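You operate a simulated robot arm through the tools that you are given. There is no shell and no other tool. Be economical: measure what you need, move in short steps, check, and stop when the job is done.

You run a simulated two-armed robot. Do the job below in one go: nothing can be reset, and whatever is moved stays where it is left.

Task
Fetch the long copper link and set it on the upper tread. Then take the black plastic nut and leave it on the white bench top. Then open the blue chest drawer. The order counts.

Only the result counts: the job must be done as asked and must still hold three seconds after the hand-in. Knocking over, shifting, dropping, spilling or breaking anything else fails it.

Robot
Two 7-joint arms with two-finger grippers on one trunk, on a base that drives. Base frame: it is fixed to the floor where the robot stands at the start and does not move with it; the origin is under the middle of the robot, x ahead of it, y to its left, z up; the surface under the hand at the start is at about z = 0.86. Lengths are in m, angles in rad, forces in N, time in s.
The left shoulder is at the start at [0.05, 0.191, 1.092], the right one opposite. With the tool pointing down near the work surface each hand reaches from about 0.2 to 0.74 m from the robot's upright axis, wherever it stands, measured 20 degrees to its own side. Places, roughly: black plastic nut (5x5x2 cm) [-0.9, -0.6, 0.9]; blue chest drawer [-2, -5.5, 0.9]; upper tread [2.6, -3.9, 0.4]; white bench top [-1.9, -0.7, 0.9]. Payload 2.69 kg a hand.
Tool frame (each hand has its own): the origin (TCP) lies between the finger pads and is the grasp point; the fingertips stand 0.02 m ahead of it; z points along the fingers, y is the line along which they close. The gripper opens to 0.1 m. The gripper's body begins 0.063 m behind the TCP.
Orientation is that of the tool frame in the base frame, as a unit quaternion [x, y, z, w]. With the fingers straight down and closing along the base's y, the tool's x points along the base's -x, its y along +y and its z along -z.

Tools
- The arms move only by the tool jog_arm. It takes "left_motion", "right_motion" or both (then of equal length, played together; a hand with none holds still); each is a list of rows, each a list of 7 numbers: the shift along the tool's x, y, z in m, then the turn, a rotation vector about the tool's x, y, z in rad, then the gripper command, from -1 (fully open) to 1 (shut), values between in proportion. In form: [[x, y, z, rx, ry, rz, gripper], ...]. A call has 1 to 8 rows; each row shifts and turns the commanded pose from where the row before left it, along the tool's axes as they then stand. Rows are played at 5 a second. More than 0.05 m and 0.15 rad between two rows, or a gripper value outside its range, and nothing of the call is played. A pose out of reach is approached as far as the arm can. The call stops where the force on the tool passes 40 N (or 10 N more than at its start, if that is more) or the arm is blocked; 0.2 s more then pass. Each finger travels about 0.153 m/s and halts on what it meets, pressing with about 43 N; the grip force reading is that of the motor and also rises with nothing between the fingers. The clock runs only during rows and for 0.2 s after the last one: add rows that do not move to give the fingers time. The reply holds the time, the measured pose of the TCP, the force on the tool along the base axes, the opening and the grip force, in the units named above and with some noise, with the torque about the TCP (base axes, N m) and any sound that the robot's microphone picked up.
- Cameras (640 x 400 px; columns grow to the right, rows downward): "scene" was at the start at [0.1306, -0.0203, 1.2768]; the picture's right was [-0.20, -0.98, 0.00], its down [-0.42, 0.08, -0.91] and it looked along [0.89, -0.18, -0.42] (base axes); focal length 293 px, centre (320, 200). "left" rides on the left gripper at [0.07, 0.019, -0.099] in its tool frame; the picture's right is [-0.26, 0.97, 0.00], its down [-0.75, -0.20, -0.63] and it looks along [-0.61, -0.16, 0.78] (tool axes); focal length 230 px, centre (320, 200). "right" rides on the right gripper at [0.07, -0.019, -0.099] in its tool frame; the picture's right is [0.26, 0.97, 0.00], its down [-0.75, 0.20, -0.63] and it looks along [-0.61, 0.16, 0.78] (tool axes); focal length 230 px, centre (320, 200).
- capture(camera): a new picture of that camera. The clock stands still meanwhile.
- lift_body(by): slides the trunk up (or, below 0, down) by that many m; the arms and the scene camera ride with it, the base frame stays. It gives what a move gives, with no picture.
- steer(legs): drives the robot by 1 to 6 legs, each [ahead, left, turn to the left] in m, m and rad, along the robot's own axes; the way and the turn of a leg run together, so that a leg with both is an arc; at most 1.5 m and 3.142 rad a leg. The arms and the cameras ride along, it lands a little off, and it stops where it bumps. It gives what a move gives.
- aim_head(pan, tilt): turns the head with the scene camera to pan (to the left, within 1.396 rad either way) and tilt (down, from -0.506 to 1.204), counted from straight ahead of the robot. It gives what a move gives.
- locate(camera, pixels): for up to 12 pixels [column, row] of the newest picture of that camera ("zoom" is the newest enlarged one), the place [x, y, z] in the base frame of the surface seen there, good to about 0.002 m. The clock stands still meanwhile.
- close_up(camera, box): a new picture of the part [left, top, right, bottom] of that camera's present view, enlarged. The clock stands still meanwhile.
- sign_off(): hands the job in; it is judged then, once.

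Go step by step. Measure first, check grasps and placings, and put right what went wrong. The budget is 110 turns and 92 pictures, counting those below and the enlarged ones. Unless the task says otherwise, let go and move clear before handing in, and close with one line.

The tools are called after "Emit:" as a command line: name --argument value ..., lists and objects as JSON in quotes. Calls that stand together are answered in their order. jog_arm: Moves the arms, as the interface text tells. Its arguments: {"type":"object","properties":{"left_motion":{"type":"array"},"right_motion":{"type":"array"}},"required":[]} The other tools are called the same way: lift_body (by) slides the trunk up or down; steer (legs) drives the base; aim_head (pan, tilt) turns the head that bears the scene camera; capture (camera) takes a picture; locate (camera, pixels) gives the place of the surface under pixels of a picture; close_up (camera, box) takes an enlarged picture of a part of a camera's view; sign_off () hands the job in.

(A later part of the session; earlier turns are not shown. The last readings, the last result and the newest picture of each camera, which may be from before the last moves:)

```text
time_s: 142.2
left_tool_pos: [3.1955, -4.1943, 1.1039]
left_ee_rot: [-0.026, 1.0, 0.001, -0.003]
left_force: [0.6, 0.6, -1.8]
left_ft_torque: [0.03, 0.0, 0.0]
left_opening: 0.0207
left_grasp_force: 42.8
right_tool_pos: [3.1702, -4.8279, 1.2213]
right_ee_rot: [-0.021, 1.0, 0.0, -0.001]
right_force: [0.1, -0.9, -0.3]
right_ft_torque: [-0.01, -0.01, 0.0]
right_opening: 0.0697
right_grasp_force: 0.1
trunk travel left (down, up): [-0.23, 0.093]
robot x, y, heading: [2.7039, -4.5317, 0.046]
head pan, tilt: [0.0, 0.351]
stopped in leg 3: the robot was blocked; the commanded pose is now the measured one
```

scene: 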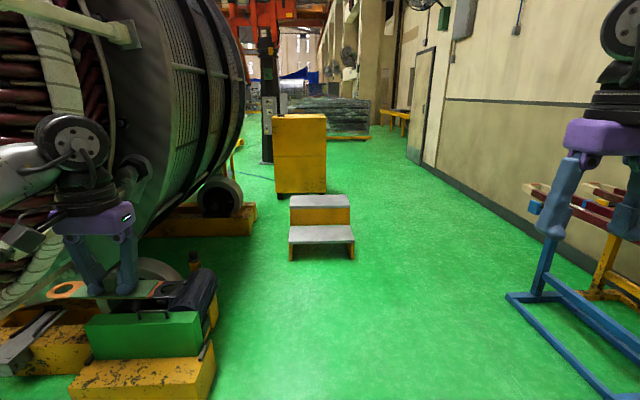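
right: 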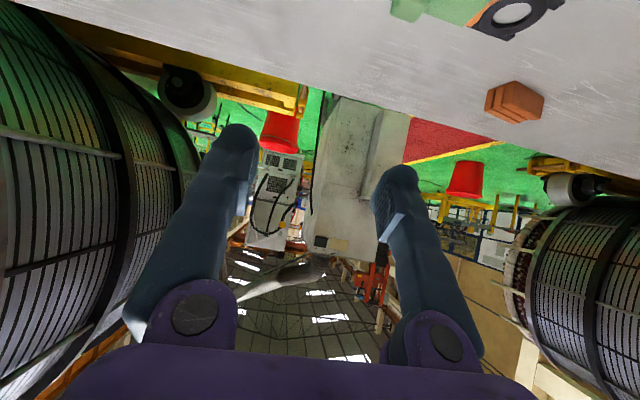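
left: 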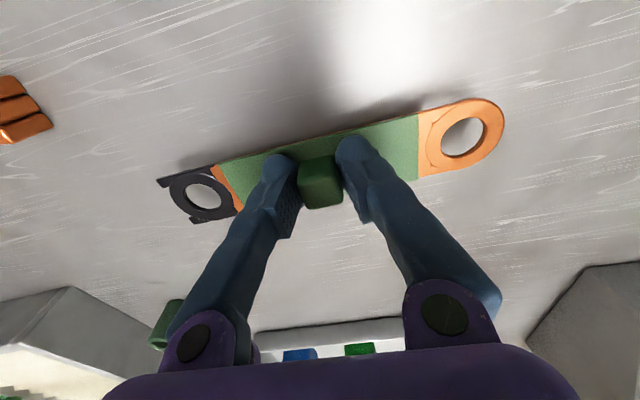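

The robot was blocked at x=2.70, just short of the target. I'll look at what's in front before turning.

Emit:
aim_head --pan 0.3 --tilt 0.9

Emit:
capture --camera "scene"

Emit:
aim_head --pan 1.3 --tilt 0.9

Emit:
capture --camera "scene"

```text
time_s: 143.2
left_tool_pos: [3.1945, -4.1928, 1.1026]
left_ee_rot: [-0.025, 1.0, 0.001, -0.003]
left_force: [-0.1, 0.2, -1.2]
left_ft_torque: [0.03, 0.0, -0.03]
left_opening: 0.0206
left_grasp_force: 43.1
right_tool_pos: [3.1706, -4.8283, 1.2209]
right_ee_rot: [-0.021, 1.0, 0.002, 0.0]
right_force: [0.4, 0.2, -0.6]
right_ft_torque: [-0.02, 0.0, -0.03]
right_opening: 0.0699
right_grasp_force: 0.1
trunk travel left (down, up): [-0.23, 0.093]
robot x, y, heading: [2.7049, -4.5275, 0.045]
head pan, tilt: [0.3, 0.901]
```

```text
67 pictures are left
```

scene: 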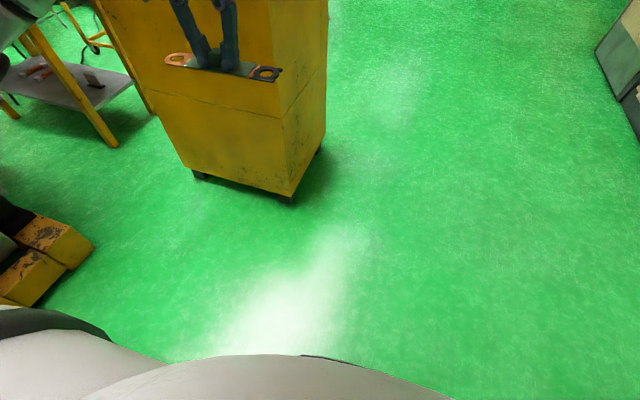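

```text
time_s: 144.5
left_tool_pos: [3.1941, -4.1943, 1.1026]
left_ee_rot: [-0.025, 1.0, 0.001, -0.002]
left_force: [1.0, -0.2, -1.4]
left_ft_torque: [-0.02, 0.02, -0.02]
left_opening: 0.0207
left_grasp_force: 43.1
right_tool_pos: [3.1702, -4.8289, 1.2213]
right_ee_rot: [-0.021, 1.0, 0.001, 0.0]
right_force: [0.0, -0.3, 0.8]
right_ft_torque: [-0.01, -0.01, 0.0]
right_opening: 0.0701
right_grasp_force: 0.0
trunk travel left (down, up): [-0.23, 0.093]
robot x, y, heading: [2.7019, -4.5248, 0.049]
head pan, tilt: [1.3, 0.901]
```

```text
66 pictures are left
```

scene: 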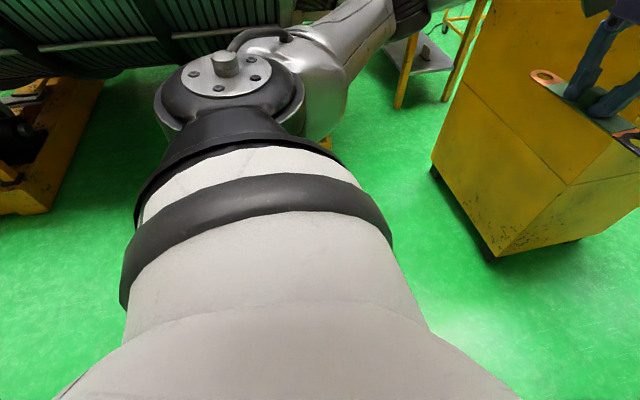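

A yellow cabinet is ahead, and the link looks close to it. I'll measure the corner and cabinet face against the link.

Emit:
locate --camera "scene" --pixels '[[498, 250], [560, 180], [460, 80], [430, 160], [545, 77], [600, 200], [330, 142], [30, 200]]'

Emit:
aim_head --pan 0.75 --tilt 0.5

Emit:
capture --camera "scene"

```text
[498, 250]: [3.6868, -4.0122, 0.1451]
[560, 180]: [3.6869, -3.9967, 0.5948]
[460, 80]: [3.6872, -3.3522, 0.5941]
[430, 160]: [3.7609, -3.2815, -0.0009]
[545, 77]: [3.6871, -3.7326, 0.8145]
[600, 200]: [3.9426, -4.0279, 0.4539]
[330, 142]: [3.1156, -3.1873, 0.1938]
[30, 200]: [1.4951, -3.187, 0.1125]
```

```text
time_s: 145.4
left_tool_pos: [3.1932, -4.193, 1.1029]
left_ee_rot: [-0.025, 1.0, 0.0, -0.002]
left_force: [0.0, 0.5, -1.4]
left_ft_torque: [0.02, 0.04, 0.0]
left_opening: 0.0207
left_grasp_force: 42.4
right_tool_pos: [3.1708, -4.827, 1.2221]
right_ee_rot: [-0.021, 1.0, 0.0, 0.0]
right_force: [-0.2, 0.5, -0.5]
right_ft_torque: [-0.01, 0.02, 0.02]
right_opening: 0.07
right_grasp_force: 0.0
trunk travel left (down, up): [-0.23, 0.093]
robot x, y, heading: [2.7042, -4.5303, 0.045]
head pan, tilt: [0.75, 0.499]
```

```text
65 pictures are left
```

scene: 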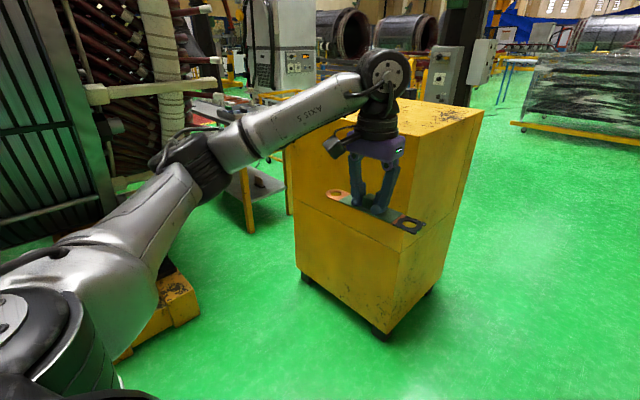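

The cabinet is half a metre from the link, so the base (about 0.35 m radius) probably touched the side of the steps at y=-4.17. I'll move away right, turn to face +y and check the steps.

Emit:
steer --legs '[[0, -0.2, 0], [0, 0, 1.525]]'

Emit:
aim_head --pan 0.2 --tilt 0.9

Emit:
capture --camera "scene"

```text
time_s: 151.5
left_tool_pos: [2.3993, -4.221, 1.1029]
left_ee_rot: [0.71, -0.704, 0.002, 0.002]
left_force: [-0.4, 0.3, -1.2]
left_ft_torque: [0.04, 0.03, -0.02]
left_opening: 0.0206
left_grasp_force: 43.0
right_tool_pos: [3.0326, -4.2715, 1.2218]
right_ee_rot: [0.708, -0.707, 0.0, 0.001]
right_force: [0.0, -0.1, -0.3]
right_ft_torque: [0.01, -0.03, 0.02]
right_opening: 0.0701
right_grasp_force: 0.0
trunk travel left (down, up): [-0.23, 0.093]
robot x, y, heading: [2.7129, -4.7253, 1.574]
head pan, tilt: [0.75, 0.499]
```

```text
time_s: 152.5
left_tool_pos: [2.4001, -4.2215, 1.1028]
left_ee_rot: [0.71, -0.704, 0.002, 0.003]
left_force: [0.3, -0.7, -1.1]
left_ft_torque: [-0.01, -0.03, 0.0]
left_opening: 0.0207
left_grasp_force: 43.4
right_tool_pos: [3.0322, -4.2722, 1.2231]
right_ee_rot: [0.708, -0.706, 0.0, 0.0]
right_force: [0.0, 0.4, -0.4]
right_ft_torque: [0.0, -0.04, 0.0]
right_opening: 0.0701
right_grasp_force: 0.1
trunk travel left (down, up): [-0.23, 0.093]
robot x, y, heading: [2.7133, -4.7269, 1.577]
head pan, tilt: [0.201, 0.901]
```

```text
64 pictures are left
```

scene: 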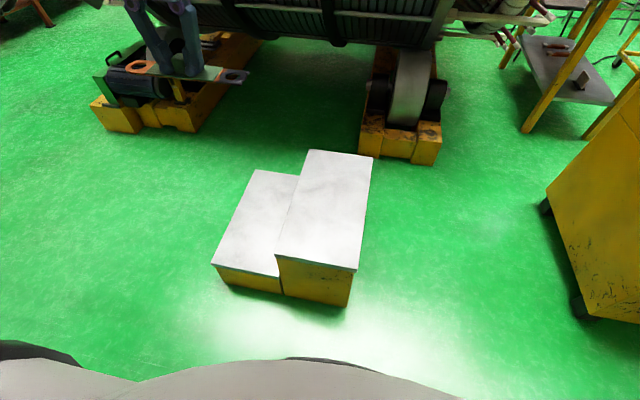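

Emit:
locate --camera "scene" --pixels '[[278, 254], [355, 269], [370, 157], [310, 152], [213, 263], [277, 275], [320, 215], [258, 172]]'

```text
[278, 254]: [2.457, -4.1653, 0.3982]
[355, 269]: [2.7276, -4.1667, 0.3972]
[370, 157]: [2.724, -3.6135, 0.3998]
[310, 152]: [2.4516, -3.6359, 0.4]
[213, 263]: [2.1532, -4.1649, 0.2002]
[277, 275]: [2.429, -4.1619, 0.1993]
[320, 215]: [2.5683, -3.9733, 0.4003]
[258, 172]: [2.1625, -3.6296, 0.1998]
```

The steps haven't moved: the upper tread is x 2.45–2.73, near edge y=-4.166. I'll drive closer and step right so the tread sits in front of the left hand, then lower the trunk.

Emit:
steer --legs '[[0.15, 0, 0], [0, -0.09, 0]]'

Emit:
jog_arm --left_motion '[[0, 0, 0, 0, 0, 0.15, 1], [0, 0, 0, 0, 0, 0.15, 1], [0, 0, 0, 0, 0, 0.15, 1], [0, 0, 0, 0, 0, 0.15, 1], [0, 0, 0, 0, 0, 0.15, 1], [0, 0, 0, 0, 0, 0.15, 1], [0, 0, 0, 0, 0, 0.15, 1], [0, 0, 0, 0, 0, 0.15, 1]]'

Emit:
jog_arm --left_motion '[[0, 0, 0, 0, 0, 0.15, 1], [0, 0, 0, 0, 0, 0.15, 1], [0, 0, 0, 0, 0, 0.07, 1], [0, 0, 0, 0, 0, 0, 1]]'

Emit:
lift_body --by -0.22

```text
time_s: 154.9
left_tool_pos: [2.4851, -4.0715, 1.103]
left_ee_rot: [0.711, -0.703, 0.001, 0.003]
left_force: [-0.6, -0.3, -1.1]
left_ft_torque: [-0.03, -0.01, -0.02]
left_opening: 0.0206
left_grasp_force: 42.6
right_tool_pos: [3.118, -4.1197, 1.222]
right_ee_rot: [0.708, -0.706, 0.0, 0.001]
right_force: [0.3, 0.0, -0.7]
right_ft_torque: [0.0, 0.06, 0.01]
right_opening: 0.07
right_grasp_force: 0.1
trunk travel left (down, up): [-0.23, 0.093]
robot x, y, heading: [2.7998, -4.5738, 1.574]
head pan, tilt: [0.201, 0.901]
```

```text
time_s: 156.7
left_tool_pos: [2.5087, -4.0725, 1.1011]
left_ee_rot: [-0.43, 0.903, -0.001, -0.001]
left_force: [0.3, 0.2, -1.2]
left_ft_torque: [0.01, 0.01, -0.01]
left_opening: 0.0208
left_grasp_force: 42.6
left hand out of reach, approached as far as the arm can: row 5, 6, 7, 8
right_tool_pos: [3.1179, -4.121, 1.2224]
right_ee_rot: [0.707, -0.707, -0.001, 0.001]
right_force: [-0.3, 0.9, -0.1]
right_ft_torque: [0.0, 0.01, -0.02]
right_opening: 0.0699
right_grasp_force: 0.1
trunk travel left (down, up): [-0.23, 0.093]
robot x, y, heading: [2.7996, -4.5737, 1.581]
head pan, tilt: [0.201, 0.901]
```

```text
time_s: 157.7
left_tool_pos: [2.5074, -4.0719, 1.1021]
left_ee_rot: [-0.429, 0.903, -0.002, -0.001]
left_force: [1.0, 0.7, -0.6]
left_ft_torque: [0.0, 0.01, -0.01]
left_opening: 0.0207
left_grasp_force: 43.3
left hand out of reach, approached as far as the arm can: row 1, 2, 3
right_tool_pos: [3.1193, -4.1199, 1.2218]
right_ee_rot: [0.708, -0.706, -0.001, 0.001]
right_force: [0.0, -0.9, 0.4]
right_ft_torque: [0.06, -0.02, 0.03]
right_opening: 0.0699
right_grasp_force: 0.0
trunk travel left (down, up): [-0.23, 0.093]
robot x, y, heading: [2.8008, -4.5729, 1.58]
head pan, tilt: [0.201, 0.901]
```

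```text
time_s: 160.0
left_tool_pos: [2.5075, -4.073, 0.8812]
left_ee_rot: [-0.429, 0.903, -0.001, -0.002]
left_force: [0.6, 1.1, -0.1]
left_ft_torque: [0.0, 0.02, 0.01]
left_opening: 0.0206
left_grasp_force: 43.3
right_tool_pos: [3.1173, -4.1199, 1.0004]
right_ee_rot: [0.707, -0.707, -0.001, 0.001]
right_force: [0.2, -0.2, 0.4]
right_ft_torque: [0.01, -0.01, 0.01]
right_opening: 0.07
right_grasp_force: 0.1
trunk travel left (down, up): [-0.01, 0.313]
robot x, y, heading: [2.7967, -4.5723, 1.575]
head pan, tilt: [0.201, 0.901]
```

Rotation hit a joint limit at about 40°, but a diagonal bar fits the 0.28×0.53 m tread well. I'll back the rotation off a little, then descend toward (2.59,-4.03).

Emit:
jog_arm --left_motion '[[0, 0, 0, 0, 0, -0.15, 1], [-0.0113, -0.0071, 0.045, 0, 0, 0, 1], [-0.0113, -0.0071, 0.045, 0, 0, 0, 1], [-0.0113, -0.0071, 0.045, 0, 0, 0, 1], [-0.0113, -0.0071, 0.045, 0, 0, 0, 1], [-0.0113, -0.0071, 0.045, 0, 0, 0, 1], [-0.0113, -0.0071, 0.045, 0, 0, 0, 1], [-0.0113, -0.0071, 0.045, 0, 0, 0, 1]]'

Emit:
capture --camera "scene"

```text
time_s: 161.8
left_tool_pos: [2.5857, -4.0287, 0.564]
left_ee_rot: [-0.496, 0.868, -0.002, -0.001]
left_force: [-0.8, -0.3, -1.1]
left_ft_torque: [-0.02, 0.02, -0.01]
left_opening: 0.0206
left_grasp_force: 42.9
right_tool_pos: [3.1173, -4.12, 1.0012]
right_ee_rot: [0.708, -0.706, -0.001, 0.001]
right_force: [-0.7, -0.3, -0.1]
right_ft_torque: [0.0, 0.01, -0.02]
right_opening: 0.0701
right_grasp_force: 0.1
trunk travel left (down, up): [-0.01, 0.313]
robot x, y, heading: [2.8005, -4.5719, 1.575]
head pan, tilt: [0.201, 0.901]
```

```text
63 pictures are left
```

scene: 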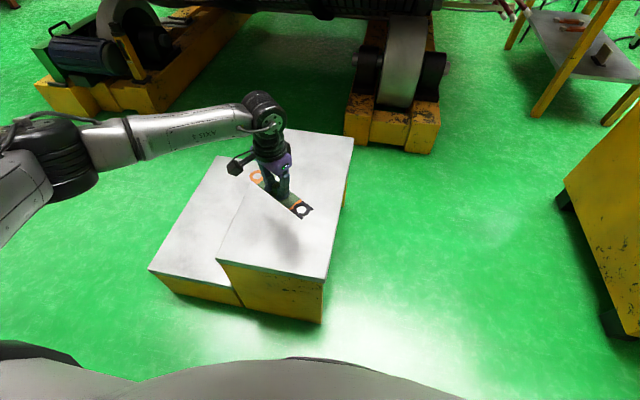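

The link hangs over the middle of the upper tread. I'll descend to just above contact.

Emit:
jog_arm --left_motion '[[0, 0, 0.04, 0, 0, 0, 1], [0, 0, 0.04, 0, 0, 0, 1], [0, 0, 0.04, 0, 0, 0, 1], [0, 0, 0.008, 0, 0, 0, 1], [0, 0, 0.005, 0, 0, 0, 1], [0, 0, 0.004, 0, 0, 0, 1], [0, 0, 0, 0, 0, 0, 1]]'

Emit:
close_up --camera "scene" --box '[200, 130, 360, 230]'

```text
time_s: 163.4
left_tool_pos: [2.5924, -4.0302, 0.4282]
left_ee_rot: [-0.496, 0.868, -0.002, -0.002]
left_force: [0.0, 0.1, -1.6]
left_ft_torque: [0.01, -0.01, 0.0]
left_opening: 0.0208
left_grasp_force: 43.5
right_tool_pos: [3.1176, -4.1199, 1.002]
right_ee_rot: [0.708, -0.706, -0.001, 0.001]
right_force: [0.3, 0.1, -0.3]
right_ft_torque: [0.01, 0.04, -0.02]
right_opening: 0.0698
right_grasp_force: 0.0
trunk travel left (down, up): [-0.01, 0.313]
robot x, y, heading: [2.7998, -4.5731, 1.578]
head pan, tilt: [0.201, 0.901]
```

```text
4.00 times, centred on (280, 180) of scene
```

zoom: 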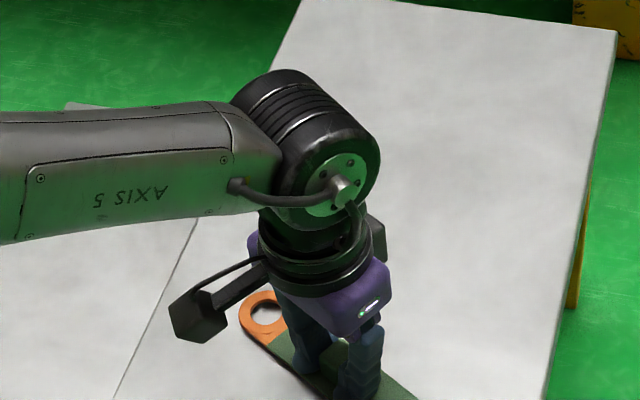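

The tool reads z=0.428 with only the link's weight on it. I'll lower in 2 mm steps until contact, then open gently.

Emit:
jog_arm --left_motion '[[0, 0, 0.002, 0, 0, 0, 1], [0, 0, 0.002, 0, 0, 0, 1], [0, 0, 0.001, 0, 0, 0, 1], [0, 0, 0, 0, 0, 0, 1]]'

```text
time_s: 164.4
left_tool_pos: [2.5899, -4.0316, 0.4243]
left_ee_rot: [-0.496, 0.869, -0.001, -0.002]
left_force: [0.2, -0.5, -0.7]
left_ft_torque: [0.0, 0.01, 0.02]
left_opening: 0.0209
left_grasp_force: 42.5
right_tool_pos: [3.1181, -4.1212, 1.0022]
right_ee_rot: [0.708, -0.706, 0.0, 0.001]
right_force: [0.7, -0.5, -0.1]
right_ft_torque: [0.0, -0.01, -0.04]
right_opening: 0.0701
right_grasp_force: 0.1
trunk travel left (down, up): [-0.01, 0.313]
robot x, y, heading: [2.8006, -4.5784, 1.575]
head pan, tilt: [0.201, 0.901]
```

Emit:
jog_arm --left_motion '[[0, 0, 0.002, 0, 0, 0, 1], [0, 0, 0.0, 0, 0, 0, 1], [0, 0, 0, 0, 0, 0, 0.4], [0, 0, 0, 0, 0, 0, 0.1], [0, 0, 0, 0, 0, 0, -0.2], [0, 0, 0, 0, 0, 0, -0.2]]'

Emit:
jog_arm --left_motion '[[0, 0, -0.02, 0, 0, 0, -0.2], [0, 0, -0.04, 0, 0, 0, -0.2], [0, 0, -0.045, 0, 0, 0, -0.2], [0, 0, -0.045, 0, 0, 0, -0.2], [0, 0, -0.045, 0, 0, 0, -0.2], [0, 0, -0.045, 0, 0, 0, -0.2], [0, 0, -0.045, 0, 0, 0, -0.2], [0, 0, -0.045, 0, 0, 0, -0.2]]'

Emit:
capture --camera "scene"

```text
time_s: 165.8
left_tool_pos: [2.5901, -4.0309, 0.4237]
left_ee_rot: [-0.495, 0.869, 0.001, 0.0]
left_force: [-2.2, 3.6, 11.2]
left_ft_torque: [0.01, -0.08, 0.09]
left_opening: 0.0595
left_grasp_force: 0.1
right_tool_pos: [3.118, -4.1219, 1.0018]
right_ee_rot: [0.708, -0.706, 0.0, 0.001]
right_force: [0.6, -0.1, 0.1]
right_ft_torque: [0.0, -0.02, 0.02]
right_opening: 0.0699
right_grasp_force: 0.0
trunk travel left (down, up): [-0.01, 0.313]
robot x, y, heading: [2.796, -4.5717, 1.578]
head pan, tilt: [0.201, 0.901]
```

```text
time_s: 167.6
left_tool_pos: [2.5916, -4.0332, 0.7523]
left_ee_rot: [-0.495, 0.869, -0.001, -0.002]
left_force: [0.1, 0.6, -0.3]
left_ft_torque: [0.01, 0.01, -0.02]
left_opening: 0.06
left_grasp_force: 0.0
right_tool_pos: [3.1169, -4.1206, 1.0017]
right_ee_rot: [0.708, -0.706, 0.0, 0.0]
right_force: [-0.1, -0.6, 0.6]
right_ft_torque: [-0.05, -0.01, -0.02]
right_opening: 0.0703
right_grasp_force: 0.0
trunk travel left (down, up): [-0.01, 0.313]
robot x, y, heading: [2.7981, -4.5727, 1.58]
head pan, tilt: [0.201, 0.901]
```

```text
61 pictures are left
```

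scene: 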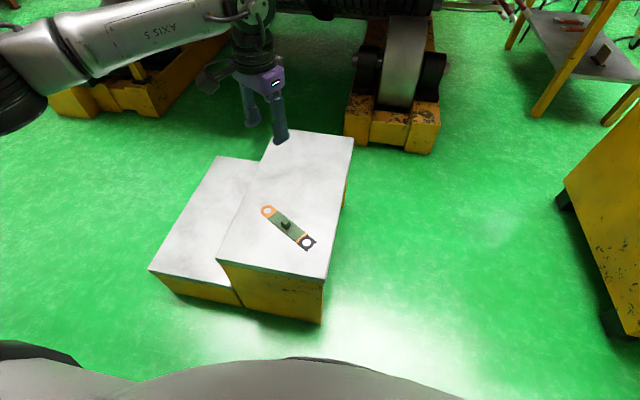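

The link rests flat and fully on the upper tread at (288,228), clear of the hand. I'll raise the left hand and trunk, then return to the nut's bench.

Emit:
lift_body --by 0.22

Emit:
jog_arm --left_motion '[[0, 0, -0.04, 0, 0, 0, -0.2], [0, 0, -0.04, 0, 0, 0, -0.2], [0, 0, -0.04, 0, 0, 0, -0.2], [0, 0, -0.04, 0, 0, 0, -0.2], [0, 0, -0.03, 0, 0, -0.1, -0.2], [0, 0, 0, 0, 0, -0.15, -0.2], [0, 0, 0, 0, 0, -0.15, -0.2], [0, 0, 0, 0, 0, -0.13, -0.2]]'

Emit:
steer --legs '[[-0.08, 0, 0], [0, 1.5, 0], [0, 1.5, 0]]'

```text
time_s: 169.9
left_tool_pos: [2.5904, -4.0326, 0.9721]
left_ee_rot: [-0.495, 0.869, -0.001, -0.001]
left_force: [0.0, 0.7, -0.3]
left_ft_torque: [0.0, -0.02, 0.03]
left_opening: 0.0598
left_grasp_force: 0.0
right_tool_pos: [3.1169, -4.1208, 1.2219]
right_ee_rot: [0.708, -0.706, -0.001, 0.001]
right_force: [-0.4, 0.3, 0.2]
right_ft_torque: [-0.01, 0.0, 0.01]
right_opening: 0.0701
right_grasp_force: 0.1
trunk travel left (down, up): [-0.23, 0.093]
robot x, y, heading: [2.7961, -4.5766, 1.574]
head pan, tilt: [0.201, 0.901]
```

```text
time_s: 171.7
left_tool_pos: [2.5903, -4.0331, 1.1631]
left_ee_rot: [-0.707, 0.708, 0.0, -0.002]
left_force: [-0.6, -0.1, -0.2]
left_ft_torque: [0.01, -0.01, -0.01]
left_opening: 0.0602
left_grasp_force: 0.0
right_tool_pos: [3.1173, -4.1207, 1.2195]
right_ee_rot: [0.707, -0.707, -0.001, 0.001]
right_force: [0.1, 0.3, 0.2]
right_ft_torque: [0.02, -0.03, -0.01]
right_opening: 0.0702
right_grasp_force: 0.1
trunk travel left (down, up): [-0.23, 0.093]
robot x, y, heading: [2.7982, -4.574, 1.574]
head pan, tilt: [0.201, 0.901]
```

```text
time_s: 198.6
left_tool_pos: [-0.421, -4.155, 1.1629]
left_ee_rot: [0.714, -0.7, 0.0, 0.002]
left_force: [-0.5, 0.3, 0.0]
left_ft_torque: [-0.02, 0.0, 0.03]
left_opening: 0.0601
left_grasp_force: 0.0
right_tool_pos: [0.1083, -4.2309, 1.2224]
right_ee_rot: [0.716, -0.698, 0.0, 0.0]
right_force: [0.1, 0.4, 1.1]
right_ft_torque: [-0.02, 0.01, 0.0]
right_opening: 0.0699
right_grasp_force: 0.1
trunk travel left (down, up): [-0.23, 0.093]
robot x, y, heading: [-0.2013, -4.6897, 1.596]
head pan, tilt: [0.201, 0.901]
```

The robot is at (-0.20,-4.69) facing +y. I'll drive back up the corridor to y≈-0.75, turn to face -x, and look at the nut's bench.

Emit:
steer --legs '[[0, 0.03, -0.025], [1.5, 0, 0], [1.5, 0, 0], [0.95, 0, 0], [0, 0, 1.571]]'

Emit:
aim_head --pan 0.0 --tilt 0.5

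Emit:
capture --camera "scene"

```text
time_s: 221.9
left_tool_pos: [-0.687, -0.9325, 1.1625]
left_ee_rot: [1.0, -0.023, 0.001, 0.001]
left_force: [-0.3, 0.0, 1.1]
left_ft_torque: [0.01, 0.03, 0.0]
left_opening: 0.0601
left_grasp_force: 0.0
right_tool_pos: [-0.5782, -0.4087, 1.2214]
right_ee_rot: [1.0, -0.019, 0.0, 0.001]
right_force: [1.0, -0.5, -0.3]
right_ft_torque: [0.02, 0.05, 0.02]
right_opening: 0.0701
right_grasp_force: 0.1
trunk travel left (down, up): [-0.23, 0.093]
robot x, y, heading: [-0.143, -0.7447, 3.102]
head pan, tilt: [0.201, 0.901]
```

```text
time_s: 222.8
left_tool_pos: [-0.6869, -0.933, 1.1631]
left_ee_rot: [1.0, -0.023, 0.001, 0.002]
left_force: [-1.0, -0.6, 1.3]
left_ft_torque: [0.02, 0.02, -0.02]
left_opening: 0.06
left_grasp_force: 0.1
right_tool_pos: [-0.5784, -0.4075, 1.2218]
right_ee_rot: [1.0, -0.019, 0.0, 0.001]
right_force: [1.2, 0.2, 0.5]
right_ft_torque: [-0.03, 0.0, 0.0]
right_opening: 0.0697
right_grasp_force: 0.0
trunk travel left (down, up): [-0.23, 0.093]
robot x, y, heading: [-0.1392, -0.7491, 3.1]
head pan, tilt: [0.0, 0.499]
```

```text
60 pictures are left
```

scene: 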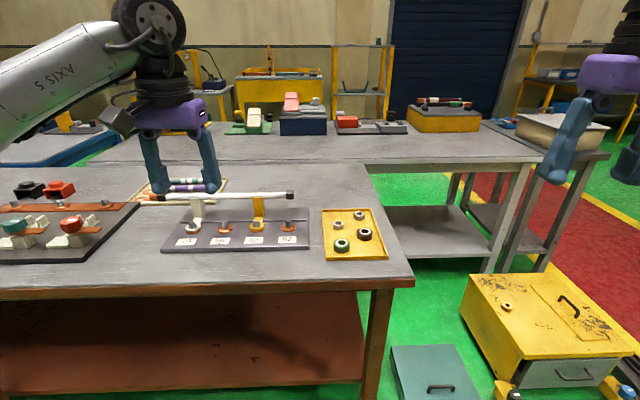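

Nuts lie in a yellow tray at about (350,235). I'll enlarge it.

Emit:
close_up --camera "scene" --box '[160, 180, 400, 280]'

Emit:
locate --camera "scene" --pixels '[[364, 234], [342, 245], [337, 226], [360, 215], [322, 210], [378, 210], [388, 260], [325, 261], [395, 170], [300, 140], [500, 150], [280, 160]]'

```text
2.67 times, centred on (280, 230) of scene
```

zoom: 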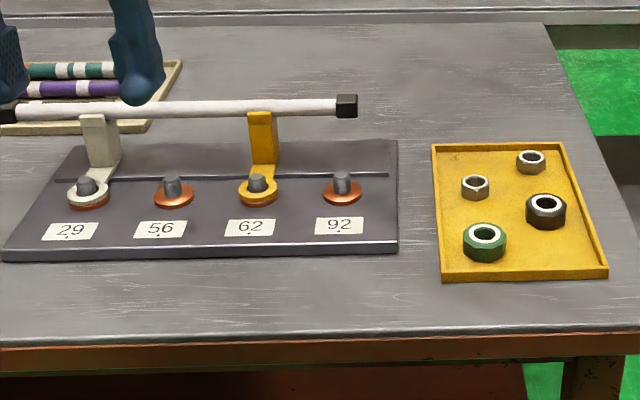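

```text
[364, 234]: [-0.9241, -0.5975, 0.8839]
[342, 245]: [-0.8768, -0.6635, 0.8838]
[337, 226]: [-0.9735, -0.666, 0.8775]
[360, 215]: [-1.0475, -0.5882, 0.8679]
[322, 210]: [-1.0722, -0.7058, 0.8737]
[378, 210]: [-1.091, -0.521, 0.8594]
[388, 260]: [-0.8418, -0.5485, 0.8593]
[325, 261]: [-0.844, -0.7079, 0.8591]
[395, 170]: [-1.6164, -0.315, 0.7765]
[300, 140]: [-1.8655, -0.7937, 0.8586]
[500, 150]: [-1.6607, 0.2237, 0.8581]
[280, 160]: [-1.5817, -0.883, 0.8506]
```

The black nut is at about (-0.925,-0.597) and its top is at z≈0.885. The pale bench behind, with its front edge at x≈-1.58 and z=0.8585, is the drop place, and boxes on the floor partly block the way. I'll measure them.

Emit:
locate --camera "scene" --pixels '[[395, 350], [475, 350], [410, 395], [485, 390], [470, 275], [590, 270], [495, 350], [638, 345], [530, 165], [485, 268], [590, 160], [440, 275]]'

Emit:
aim_head --pan -0.6 --tilt 0.5

Emit:
capture --camera "scene"

```text
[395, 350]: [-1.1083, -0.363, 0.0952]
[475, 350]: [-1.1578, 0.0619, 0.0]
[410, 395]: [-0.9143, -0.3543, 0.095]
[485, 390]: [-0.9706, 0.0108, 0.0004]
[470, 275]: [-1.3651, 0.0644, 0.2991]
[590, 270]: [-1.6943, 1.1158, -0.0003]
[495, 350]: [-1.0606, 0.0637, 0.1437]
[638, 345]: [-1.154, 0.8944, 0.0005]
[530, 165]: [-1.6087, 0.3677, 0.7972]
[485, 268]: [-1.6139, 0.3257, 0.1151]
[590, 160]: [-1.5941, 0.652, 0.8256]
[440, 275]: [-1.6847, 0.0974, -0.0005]
```

```text
time_s: 223.8
left_tool_pos: [-0.6878, -0.9314, 1.1623]
left_ee_rot: [1.0, -0.023, 0.002, 0.001]
left_force: [0.7, -0.4, 0.3]
left_ft_torque: [0.0, 0.0, 0.0]
left_opening: 0.0598
left_grasp_force: 0.0
right_tool_pos: [-0.5789, -0.4084, 1.2215]
right_ee_rot: [1.0, -0.018, 0.0, 0.001]
right_force: [0.2, 0.6, -0.5]
right_ft_torque: [0.07, 0.01, -0.01]
right_opening: 0.0699
right_grasp_force: 0.0
trunk travel left (down, up): [-0.23, 0.093]
robot x, y, heading: [-0.1403, -0.7431, 3.105]
head pan, tilt: [-0.6, 0.499]
```

```text
58 pictures are left
```

scene: 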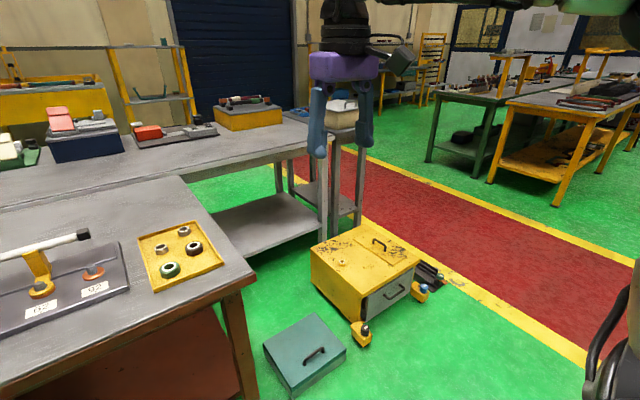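

The floor boxes block the front of the pale bench: teal at x -0.85 to -1.15 and yellow at x -0.95 to -1.4. I'll check the gaps around the bench, including behind it and at its end.

Emit:
locate --camera "scene" --pixels '[[230, 190], [300, 150], [355, 135], [300, 125], [290, 118], [265, 100], [330, 265], [362, 165], [420, 250], [400, 235], [250, 250], [313, 270]]'

Emit:
close_up --camera "scene" --box '[0, 40, 400, 290]'

```text
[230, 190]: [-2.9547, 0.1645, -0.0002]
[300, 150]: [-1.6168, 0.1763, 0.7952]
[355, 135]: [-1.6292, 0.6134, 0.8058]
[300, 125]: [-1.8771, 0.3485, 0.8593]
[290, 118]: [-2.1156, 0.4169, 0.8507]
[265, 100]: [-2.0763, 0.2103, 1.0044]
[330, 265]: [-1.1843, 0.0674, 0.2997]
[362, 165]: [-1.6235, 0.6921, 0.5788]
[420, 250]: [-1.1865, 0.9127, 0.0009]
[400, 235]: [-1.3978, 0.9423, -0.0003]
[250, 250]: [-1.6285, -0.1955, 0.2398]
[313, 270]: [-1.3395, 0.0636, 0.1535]
```

```text
1.60 times, centred on (200, 165) of scene
```

zoom: 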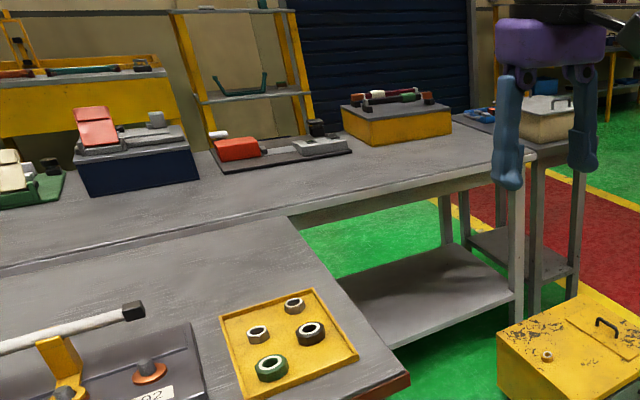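

The pale bench's front strip is free, but the robot can't get in front of it. I'll measure the space behind it (rack, door) and the gaps between the items on it.

Emit:
locate --camera "zoom" --pixels '[[400, 60], [250, 100], [185, 90], [195, 150], [350, 145], [370, 240], [450, 128], [340, 128], [215, 165], [470, 130], [490, 115], [400, 165]]'

Emit:
aim_head --pan 0.1 --tilt 0.35

Emit:
capture --camera "scene"

```text
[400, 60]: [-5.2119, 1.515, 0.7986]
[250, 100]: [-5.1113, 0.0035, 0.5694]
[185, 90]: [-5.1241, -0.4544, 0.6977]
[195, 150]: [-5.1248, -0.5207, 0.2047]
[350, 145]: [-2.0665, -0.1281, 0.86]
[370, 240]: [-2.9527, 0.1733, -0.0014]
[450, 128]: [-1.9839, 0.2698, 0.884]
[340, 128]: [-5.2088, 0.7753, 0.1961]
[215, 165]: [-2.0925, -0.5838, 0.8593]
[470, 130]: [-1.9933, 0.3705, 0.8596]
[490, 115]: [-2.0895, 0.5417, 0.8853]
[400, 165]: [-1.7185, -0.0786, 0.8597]
```

```text
time_s: 224.9
left_tool_pos: [-0.6882, -0.9328, 1.1626]
left_ee_rot: [1.0, -0.022, 0.002, -0.001]
left_force: [0.9, -0.5, 0.1]
left_ft_torque: [-0.01, 0.0, -0.02]
left_opening: 0.0599
left_grasp_force: 0.0
right_tool_pos: [-0.5782, -0.4074, 1.2228]
right_ee_rot: [1.0, -0.018, 0.0, 0.001]
right_force: [-1.0, -0.1, 0.2]
right_ft_torque: [-0.01, 0.0, -0.03]
right_opening: 0.0699
right_grasp_force: 0.1
trunk travel left (down, up): [-0.23, 0.093]
robot x, y, heading: [-0.1415, -0.7439, 3.108]
head pan, tilt: [0.099, 0.351]
```

```text
56 pictures are left
```

scene: 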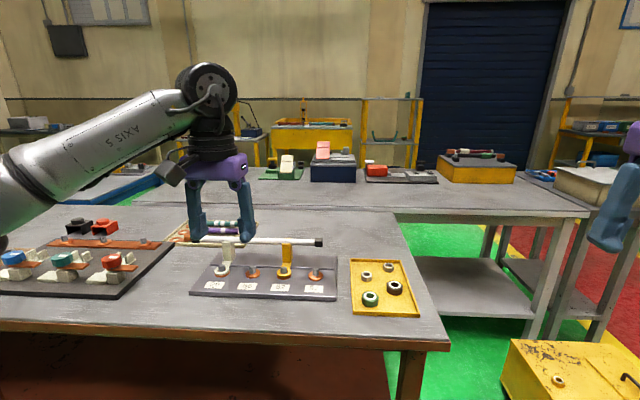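

There is plenty of floor behind the pale bench (the wall is at x≈-5.2), so I can reach it from the back. First I'll move closer to the nut tray at (383,287).

Emit:
steer --legs '[[0.26, 0, 0.034]]'

Emit:
aim_head --pan -0.15 --tilt 0.85

Emit:
capture --camera "scene"

Emit:
close_up --camera "scene" --box '[280, 130, 440, 230]'

```text
time_s: 226.7
left_tool_pos: [-0.9394, -0.9417, 1.1628]
left_ee_rot: [1.0, -0.009, 0.001, 0.001]
left_force: [0.4, -0.6, 0.4]
left_ft_torque: [0.02, 0.05, 0.01]
left_opening: 0.0599
left_grasp_force: 0.1
right_tool_pos: [-0.8439, -0.4154, 1.2218]
right_ee_rot: [1.0, -0.005, 0.0, 0.001]
right_force: [-0.2, -0.5, -0.8]
right_ft_torque: [0.03, -0.02, 0.03]
right_opening: 0.0698
right_grasp_force: 0.1
trunk travel left (down, up): [-0.23, 0.093]
robot x, y, heading: [-0.3947, -0.7397, 3.134]
head pan, tilt: [0.099, 0.351]
```

```text
time_s: 227.7
left_tool_pos: [-0.9382, -0.9412, 1.1628]
left_ee_rot: [1.0, -0.009, 0.001, 0.001]
left_force: [0.0, 0.6, 0.4]
left_ft_torque: [-0.03, 0.01, 0.0]
left_opening: 0.06
left_grasp_force: 0.0
right_tool_pos: [-0.8454, -0.4153, 1.2216]
right_ee_rot: [1.0, -0.005, 0.001, 0.001]
right_force: [0.4, 0.2, -0.3]
right_ft_torque: [-0.02, 0.0, -0.02]
right_opening: 0.0702
right_grasp_force: 0.2
trunk travel left (down, up): [-0.23, 0.093]
robot x, y, heading: [-0.3934, -0.7406, 3.136]
head pan, tilt: [-0.15, 0.85]
```

```text
55 pictures are left
```

scene: 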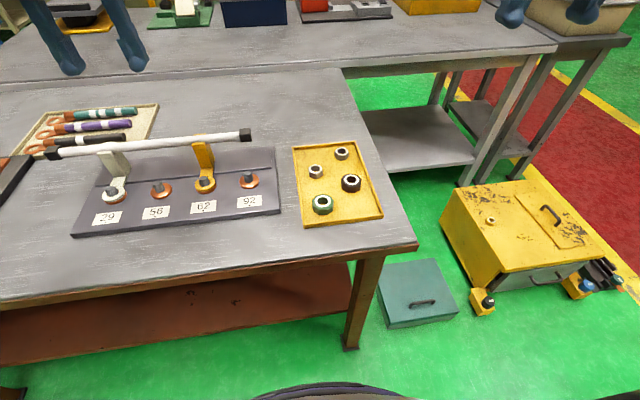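

```text
4.00 times, centred on (360, 180) of scene
```

zoom: 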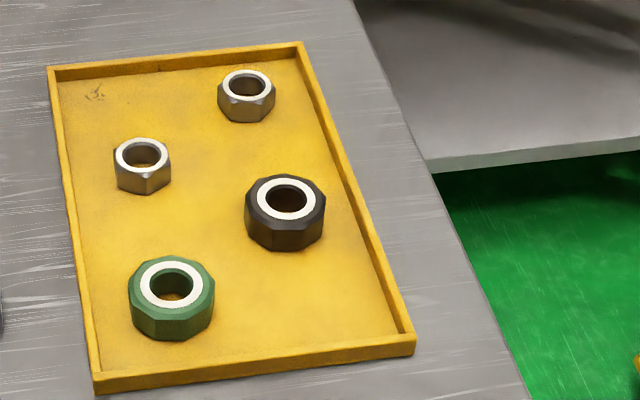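

The black nut is at zoom (286,210). I'll measure its rim, the tray floor and rim, and the bench edges.

Emit:
locate --camera "zoom" --pixels '[[247, 200], [325, 205], [288, 176], [286, 222], [268, 200], [308, 202], [285, 245], [287, 182], [360, 195], [230, 230], [350, 190], [285, 270]]'

Emit:
locate --camera "scene" --pixels '[[200, 270], [360, 255], [388, 285], [450, 285], [420, 320], [150, 72], [40, 78], [555, 45], [350, 72], [210, 20], [300, 15], [100, 25]]'

```text
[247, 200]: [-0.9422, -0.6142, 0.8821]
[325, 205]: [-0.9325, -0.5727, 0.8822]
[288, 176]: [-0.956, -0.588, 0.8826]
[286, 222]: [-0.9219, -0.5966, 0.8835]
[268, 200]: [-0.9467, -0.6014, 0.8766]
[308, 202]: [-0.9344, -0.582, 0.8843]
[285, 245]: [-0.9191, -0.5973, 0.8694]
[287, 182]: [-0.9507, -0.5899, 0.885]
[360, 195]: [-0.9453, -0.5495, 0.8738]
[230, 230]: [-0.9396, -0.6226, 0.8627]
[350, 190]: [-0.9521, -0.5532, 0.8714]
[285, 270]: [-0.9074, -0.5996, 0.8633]
```

```text
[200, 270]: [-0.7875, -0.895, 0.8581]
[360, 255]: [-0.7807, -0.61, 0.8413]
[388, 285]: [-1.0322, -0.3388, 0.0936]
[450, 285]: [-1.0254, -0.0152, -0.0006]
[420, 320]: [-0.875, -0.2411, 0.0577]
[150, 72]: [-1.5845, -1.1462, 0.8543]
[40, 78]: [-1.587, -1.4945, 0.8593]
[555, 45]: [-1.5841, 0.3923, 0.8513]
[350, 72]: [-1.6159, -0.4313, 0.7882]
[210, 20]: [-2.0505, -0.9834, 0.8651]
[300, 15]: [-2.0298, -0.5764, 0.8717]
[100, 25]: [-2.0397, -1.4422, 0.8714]
```

The nut centre is about (-0.937,-0.594), z 0.8635–0.8845, with the tray rim close on its +y side. I'll turn the right hand 90° so the fingers close along x.

Emit:
jog_arm --right_motion '[[0, 0, 0, 0, 0, 0.15, -0.4], [0, 0, 0, 0, 0, 0.15, -0.4], [0, 0, 0, 0, 0, 0.15, -0.4], [0, 0, 0, 0, 0, 0.15, -0.4], [0, 0, 0, 0, 0, 0.15, -0.4], [0, 0, 0, 0, 0, 0.15, -0.4], [0, 0, 0, 0, 0, 0.15, -0.4], [0, 0, 0, 0, 0, 0.15, -0.4]]'

Emit:
jog_arm --right_motion '[[0, 0, 0, 0, 0, 0.15, -0.4], [0, 0, 0, 0, 0, 0.15, -0.4], [0, 0, 0, 0, 0, 0.071, -0.4]]'

```text
time_s: 229.5
left_tool_pos: [-0.9397, -0.9419, 1.1638]
left_ee_rot: [1.0, -0.01, 0.001, 0.001]
left_force: [-0.6, -0.2, -0.2]
left_ft_torque: [0.02, -0.04, 0.0]
left_opening: 0.0603
left_grasp_force: 0.1
right_tool_pos: [-0.8442, -0.4154, 1.2221]
right_ee_rot: [0.822, -0.57, 0.001, 0.0]
right_force: [0.5, -1.0, 0.5]
right_ft_torque: [0.02, 0.0, -0.01]
right_opening: 0.0699
right_grasp_force: 0.1
trunk travel left (down, up): [-0.23, 0.093]
robot x, y, heading: [-0.393, -0.7402, 3.135]
head pan, tilt: [-0.15, 0.85]
```

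```text
time_s: 230.3
left_tool_pos: [-0.9384, -0.9425, 1.1628]
left_ee_rot: [1.0, -0.009, 0.001, 0.001]
left_force: [-0.5, -0.8, -0.4]
left_ft_torque: [0.0, 0.0, 0.01]
left_opening: 0.0603
left_grasp_force: 0.0
right_tool_pos: [-0.8454, -0.4152, 1.2218]
right_ee_rot: [-0.703, 0.711, -0.001, 0.0]
right_force: [0.1, 0.2, 0.7]
right_ft_torque: [0.01, -0.01, 0.0]
right_opening: 0.0699
right_grasp_force: 0.0
trunk travel left (down, up): [-0.23, 0.093]
robot x, y, heading: [-0.399, -0.741, 3.134]
head pan, tilt: [-0.15, 0.85]
```

The rotation worked. I'll move above the nut to z≈0.97.

Emit:
jog_arm --right_motion '[[0.0224, 0.0115, 0.0315, 0, 0, 0, -0.4], [0.0224, 0.0115, 0.0315, 0, 0, 0, -0.4], [0.0224, 0.0115, 0.0315, 0, 0, 0, -0.4], [0.0224, 0.0115, 0.0315, 0, 0, 0, -0.4], [0.0224, 0.0115, 0.0315, 0, 0, 0, -0.4], [0.0224, 0.0115, 0.0315, 0, 0, 0, -0.4], [0.0224, 0.0115, 0.0315, 0, 0, 0, -0.4], [0.0224, 0.0115, 0.0315, 0, 0, 0, -0.4]]'

Emit:
capture --camera "right"

```text
time_s: 232.1
left_tool_pos: [-0.9392, -0.9415, 1.1632]
left_ee_rot: [1.0, -0.009, 0.001, 0.001]
left_force: [0.9, -1.0, 0.4]
left_ft_torque: [0.04, -0.03, -0.03]
left_opening: 0.0601
left_grasp_force: 0.0
right_tool_pos: [-0.9001, -0.5513, 0.9838]
right_ee_rot: [-0.703, 0.711, -0.001, -0.002]
right_force: [-0.2, 0.4, -0.3]
right_ft_torque: [-0.01, -0.01, 0.01]
right_opening: 0.07
right_grasp_force: 0.1
right hand out of reach, approached as far as the arm can: row 7, 8
trunk travel left (down, up): [-0.23, 0.093]
robot x, y, heading: [-0.3952, -0.7397, 3.136]
head pan, tilt: [-0.15, 0.85]
```

```text
53 pictures are left
```

right: 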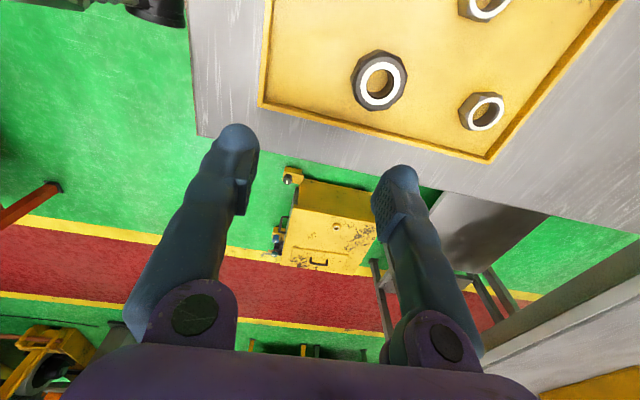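

With the trunk raised, the hand again stops short. I'll lift the hand, bring the trunk back to its starting height and try again.

Emit:
jog_arm --right_motion '[[0, 0, -0.04, 0, 0, 0, -0.4], [0, 0, -0.04, 0, 0, 0, -0.4]]'

Emit:
lift_body --by -0.1

Emit:
jog_arm --right_motion '[[0.021, 0.018, 0.0, 0, 0, 0, -0.4], [0.021, 0.018, 0.0, 0, 0, 0, -0.4], [0, 0, 0.0, 0, 0, 0, -0.4]]'

```text
time_s: 232.7
left_tool_pos: [-0.9385, -0.9423, 1.1638]
left_ee_rot: [1.0, -0.008, 0.001, 0.001]
left_force: [-0.1, -0.9, -0.4]
left_ft_torque: [-0.03, 0.04, 0.02]
left_opening: 0.06
left_grasp_force: 0.0
right_tool_pos: [-0.9001, -0.5516, 1.0666]
right_ee_rot: [-0.704, 0.71, 0.0, 0.0]
right_force: [0.3, 0.4, -0.6]
right_ft_torque: [-0.02, -0.01, 0.01]
right_opening: 0.0701
right_grasp_force: 0.1
trunk travel left (down, up): [-0.23, 0.093]
robot x, y, heading: [-0.3973, -0.7394, 3.129]
head pan, tilt: [-0.15, 0.85]
```

```text
time_s: 234.0
left_tool_pos: [-0.9384, -0.9416, 1.0631]
left_ee_rot: [1.0, -0.008, 0.002, 0.001]
left_force: [0.0, -1.3, 0.1]
left_ft_torque: [0.0, 0.02, -0.02]
left_opening: 0.0602
left_grasp_force: 0.0
right_tool_pos: [-0.899, -0.5525, 0.966]
right_ee_rot: [-0.704, 0.71, -0.001, -0.001]
right_force: [0.1, 0.0, 0.0]
right_ft_torque: [0.01, 0.0, -0.01]
right_opening: 0.0698
right_grasp_force: 0.0
trunk travel left (down, up): [-0.13, 0.193]
robot x, y, heading: [-0.3944, -0.7436, 3.13]
head pan, tilt: [-0.15, 0.85]
```

```text
time_s: 234.8
left_tool_pos: [-0.9379, -0.9424, 1.0628]
left_ee_rot: [1.0, -0.009, 0.002, 0.001]
left_force: [0.3, -0.2, 0.0]
left_ft_torque: [-0.01, 0.0, 0.02]
left_opening: 0.0599
left_grasp_force: 0.0
right_tool_pos: [-0.9072, -0.5615, 0.9675]
right_ee_rot: [-0.703, 0.711, -0.001, -0.002]
right_force: [0.1, 0.5, 0.2]
right_ft_torque: [0.03, 0.0, 0.02]
right_opening: 0.0696
right_grasp_force: 0.1
right hand out of reach, approached as far as the arm can: row 1, 2
trunk travel left (down, up): [-0.13, 0.193]
robot x, y, heading: [-0.3934, -0.7387, 3.135]
head pan, tilt: [-0.15, 0.85]
```

It's still short; the 90° yaw seems to cost reach. I'll check where the bench's lower shelf is, to see how much closer the base can go.

Emit:
capture --camera "scene"

Emit:
locate --camera "scene" --pixels '[[100, 302], [250, 278], [352, 345], [300, 290], [366, 210], [382, 217], [372, 172], [100, 320]]'

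```text
52 pictures are left
```

scene: 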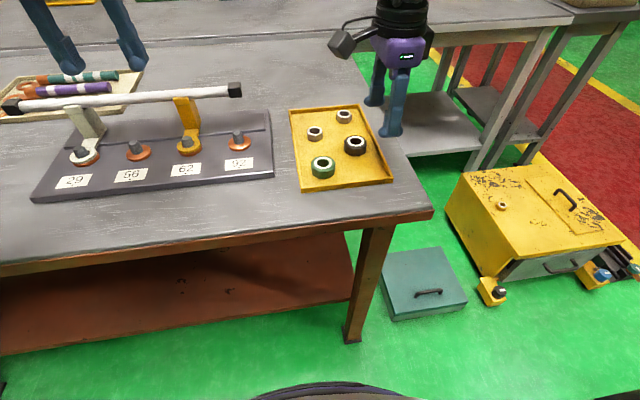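

```text
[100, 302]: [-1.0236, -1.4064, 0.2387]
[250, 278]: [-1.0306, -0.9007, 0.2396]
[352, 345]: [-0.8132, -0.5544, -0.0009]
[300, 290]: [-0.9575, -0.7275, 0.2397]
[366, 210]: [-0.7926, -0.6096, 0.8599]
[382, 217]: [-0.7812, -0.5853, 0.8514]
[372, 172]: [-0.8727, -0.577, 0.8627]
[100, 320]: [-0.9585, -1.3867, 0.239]
```

The shelf and leg leave about 5 cm. I'll shift the robot 0.055 m ahead and 0.08 m left so the nut falls within the hand's reach.

Emit:
steer --legs '[[0, 0.08, 0], [0.055, 0, 0]]'

```text
time_s: 236.7
left_tool_pos: [-0.9943, -1.0229, 1.0629]
left_ee_rot: [1.0, -0.008, 0.002, 0.001]
left_force: [-0.9, -0.9, -0.1]
left_ft_torque: [-0.01, -0.03, -0.01]
left_opening: 0.0597
left_grasp_force: 0.0
right_tool_pos: [-0.9636, -0.6432, 0.9653]
right_ee_rot: [-0.704, 0.71, -0.002, -0.002]
right_force: [-0.2, 1.0, 0.0]
right_ft_torque: [0.03, -0.02, -0.01]
right_opening: 0.0702
right_grasp_force: 0.1
trunk travel left (down, up): [-0.13, 0.193]
robot x, y, heading: [-0.4536, -0.8218, 3.134]
head pan, tilt: [-0.15, 0.85]
```

Now I'll centre over the nut and check from the wrist camera.

Emit:
jog_arm --right_motion '[[-0.025, -0.0133, 0, 0, 0, 0, -0.4], [-0.024, -0.0133, 0, 0, 0, 0, -0.4], [0, 0, 0.02, 0, 0, 0, -0.4], [0, 0, 0, 0, 0, 0, -0.4]]'

Emit:
capture --camera "right"

```text
time_s: 237.7
left_tool_pos: [-0.9952, -1.0231, 1.0634]
left_ee_rot: [1.0, -0.009, 0.002, 0.001]
left_force: [0.9, 0.3, -0.7]
left_ft_torque: [-0.02, -0.01, 0.02]
left_opening: 0.0601
left_grasp_force: 0.0
right_tool_pos: [-0.9371, -0.5954, 0.9469]
right_ee_rot: [-0.704, 0.711, 0.0, -0.002]
right_force: [0.2, -0.8, 0.5]
right_ft_torque: [0.04, 0.01, 0.01]
right_opening: 0.0696
right_grasp_force: 0.1
trunk travel left (down, up): [-0.13, 0.193]
robot x, y, heading: [-0.4494, -0.8185, 3.133]
head pan, tilt: [-0.15, 0.85]
```

```text
51 pictures are left
```

right: 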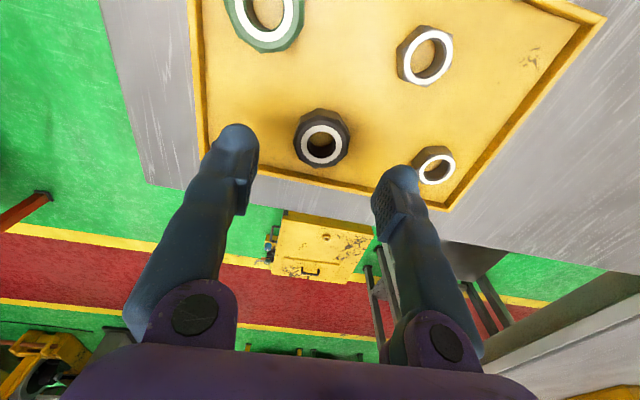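

The nut sits between the fingers at (322,140). I'll verify its centre from this view before descending.

Emit:
locate --camera "right" --pixels '[[322, 128], [302, 138], [345, 140], [322, 155], [322, 112], [435, 152], [322, 162]]'

```text
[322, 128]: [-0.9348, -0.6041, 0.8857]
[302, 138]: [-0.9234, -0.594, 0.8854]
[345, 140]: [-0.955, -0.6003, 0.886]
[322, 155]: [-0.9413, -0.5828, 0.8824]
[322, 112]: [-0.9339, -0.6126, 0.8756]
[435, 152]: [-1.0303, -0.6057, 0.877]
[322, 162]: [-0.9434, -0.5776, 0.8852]
```

It's centred at (-0.938,-0.595). I'll descend to TCP z≈0.885 (tips just above the tray floor) and close.

Emit:
jog_arm --right_motion '[[0, 0, 0.03, 0, 0, 0, -0.4], [0, 0, 0.025, 0, 0, 0, -0.4], [0, 0, 0.006, 0, 0, 0, -0.4], [0, 0, 0, 0, 0, 0, -0.4], [0, 0, 0, 0, 0, 0, 0.2], [0, 0, 0, 0, 0, 0, 1], [0, 0, 0, 0, 0, 0, 1], [0, 0, 0, 0, 0, 0, 1]]'

Emit:
jog_arm --right_motion '[[0, 0, -0.003, 0, 0, 0, 1], [0, 0, -0.005, 0, 0, 0, 1], [0, 0, -0.01, 0, 0, 0, 1], [0, 0, -0.02, 0, 0, 0, 1], [0, 0, -0.03, 0, 0, 0, 1]]'

Emit:
capture --camera "right"

```text
time_s: 239.5
left_tool_pos: [-0.9942, -1.0242, 1.0627]
left_ee_rot: [1.0, -0.009, 0.001, 0.001]
left_force: [0.5, 0.6, 0.7]
left_ft_torque: [0.01, 0.01, 0.01]
left_opening: 0.0601
left_grasp_force: 0.1
right_tool_pos: [-0.9376, -0.5969, 0.8851]
right_ee_rot: [-0.703, 0.711, -0.001, -0.001]
right_force: [0.1, 1.6, 0.4]
right_ft_torque: [0.01, -0.01, -0.01]
right_opening: 0.0417
right_grasp_force: 42.9
trunk travel left (down, up): [-0.13, 0.193]
robot x, y, heading: [-0.4506, -0.8208, 3.131]
head pan, tilt: [-0.15, 0.85]
```

```text
time_s: 240.7
left_tool_pos: [-0.9942, -1.0241, 1.0629]
left_ee_rot: [1.0, -0.008, 0.001, 0.0]
left_force: [0.1, 0.9, -0.2]
left_ft_torque: [0.01, 0.0, -0.03]
left_opening: 0.06
left_grasp_force: 0.1
right_tool_pos: [-0.9383, -0.5953, 0.954]
right_ee_rot: [-0.703, 0.711, -0.001, -0.002]
right_force: [-0.4, 0.1, -1.0]
right_ft_torque: [-0.08, 0.01, -0.01]
right_opening: 0.0415
right_grasp_force: 43.4
trunk travel left (down, up): [-0.13, 0.193]
robot x, y, heading: [-0.4479, -0.8207, 3.127]
head pan, tilt: [-0.15, 0.85]
```

```text
50 pictures are left
```

right: 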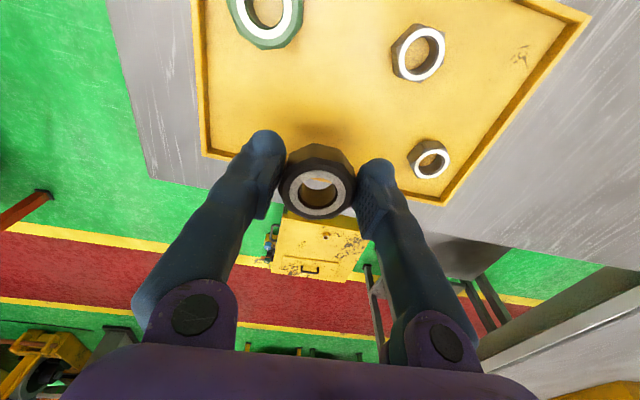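

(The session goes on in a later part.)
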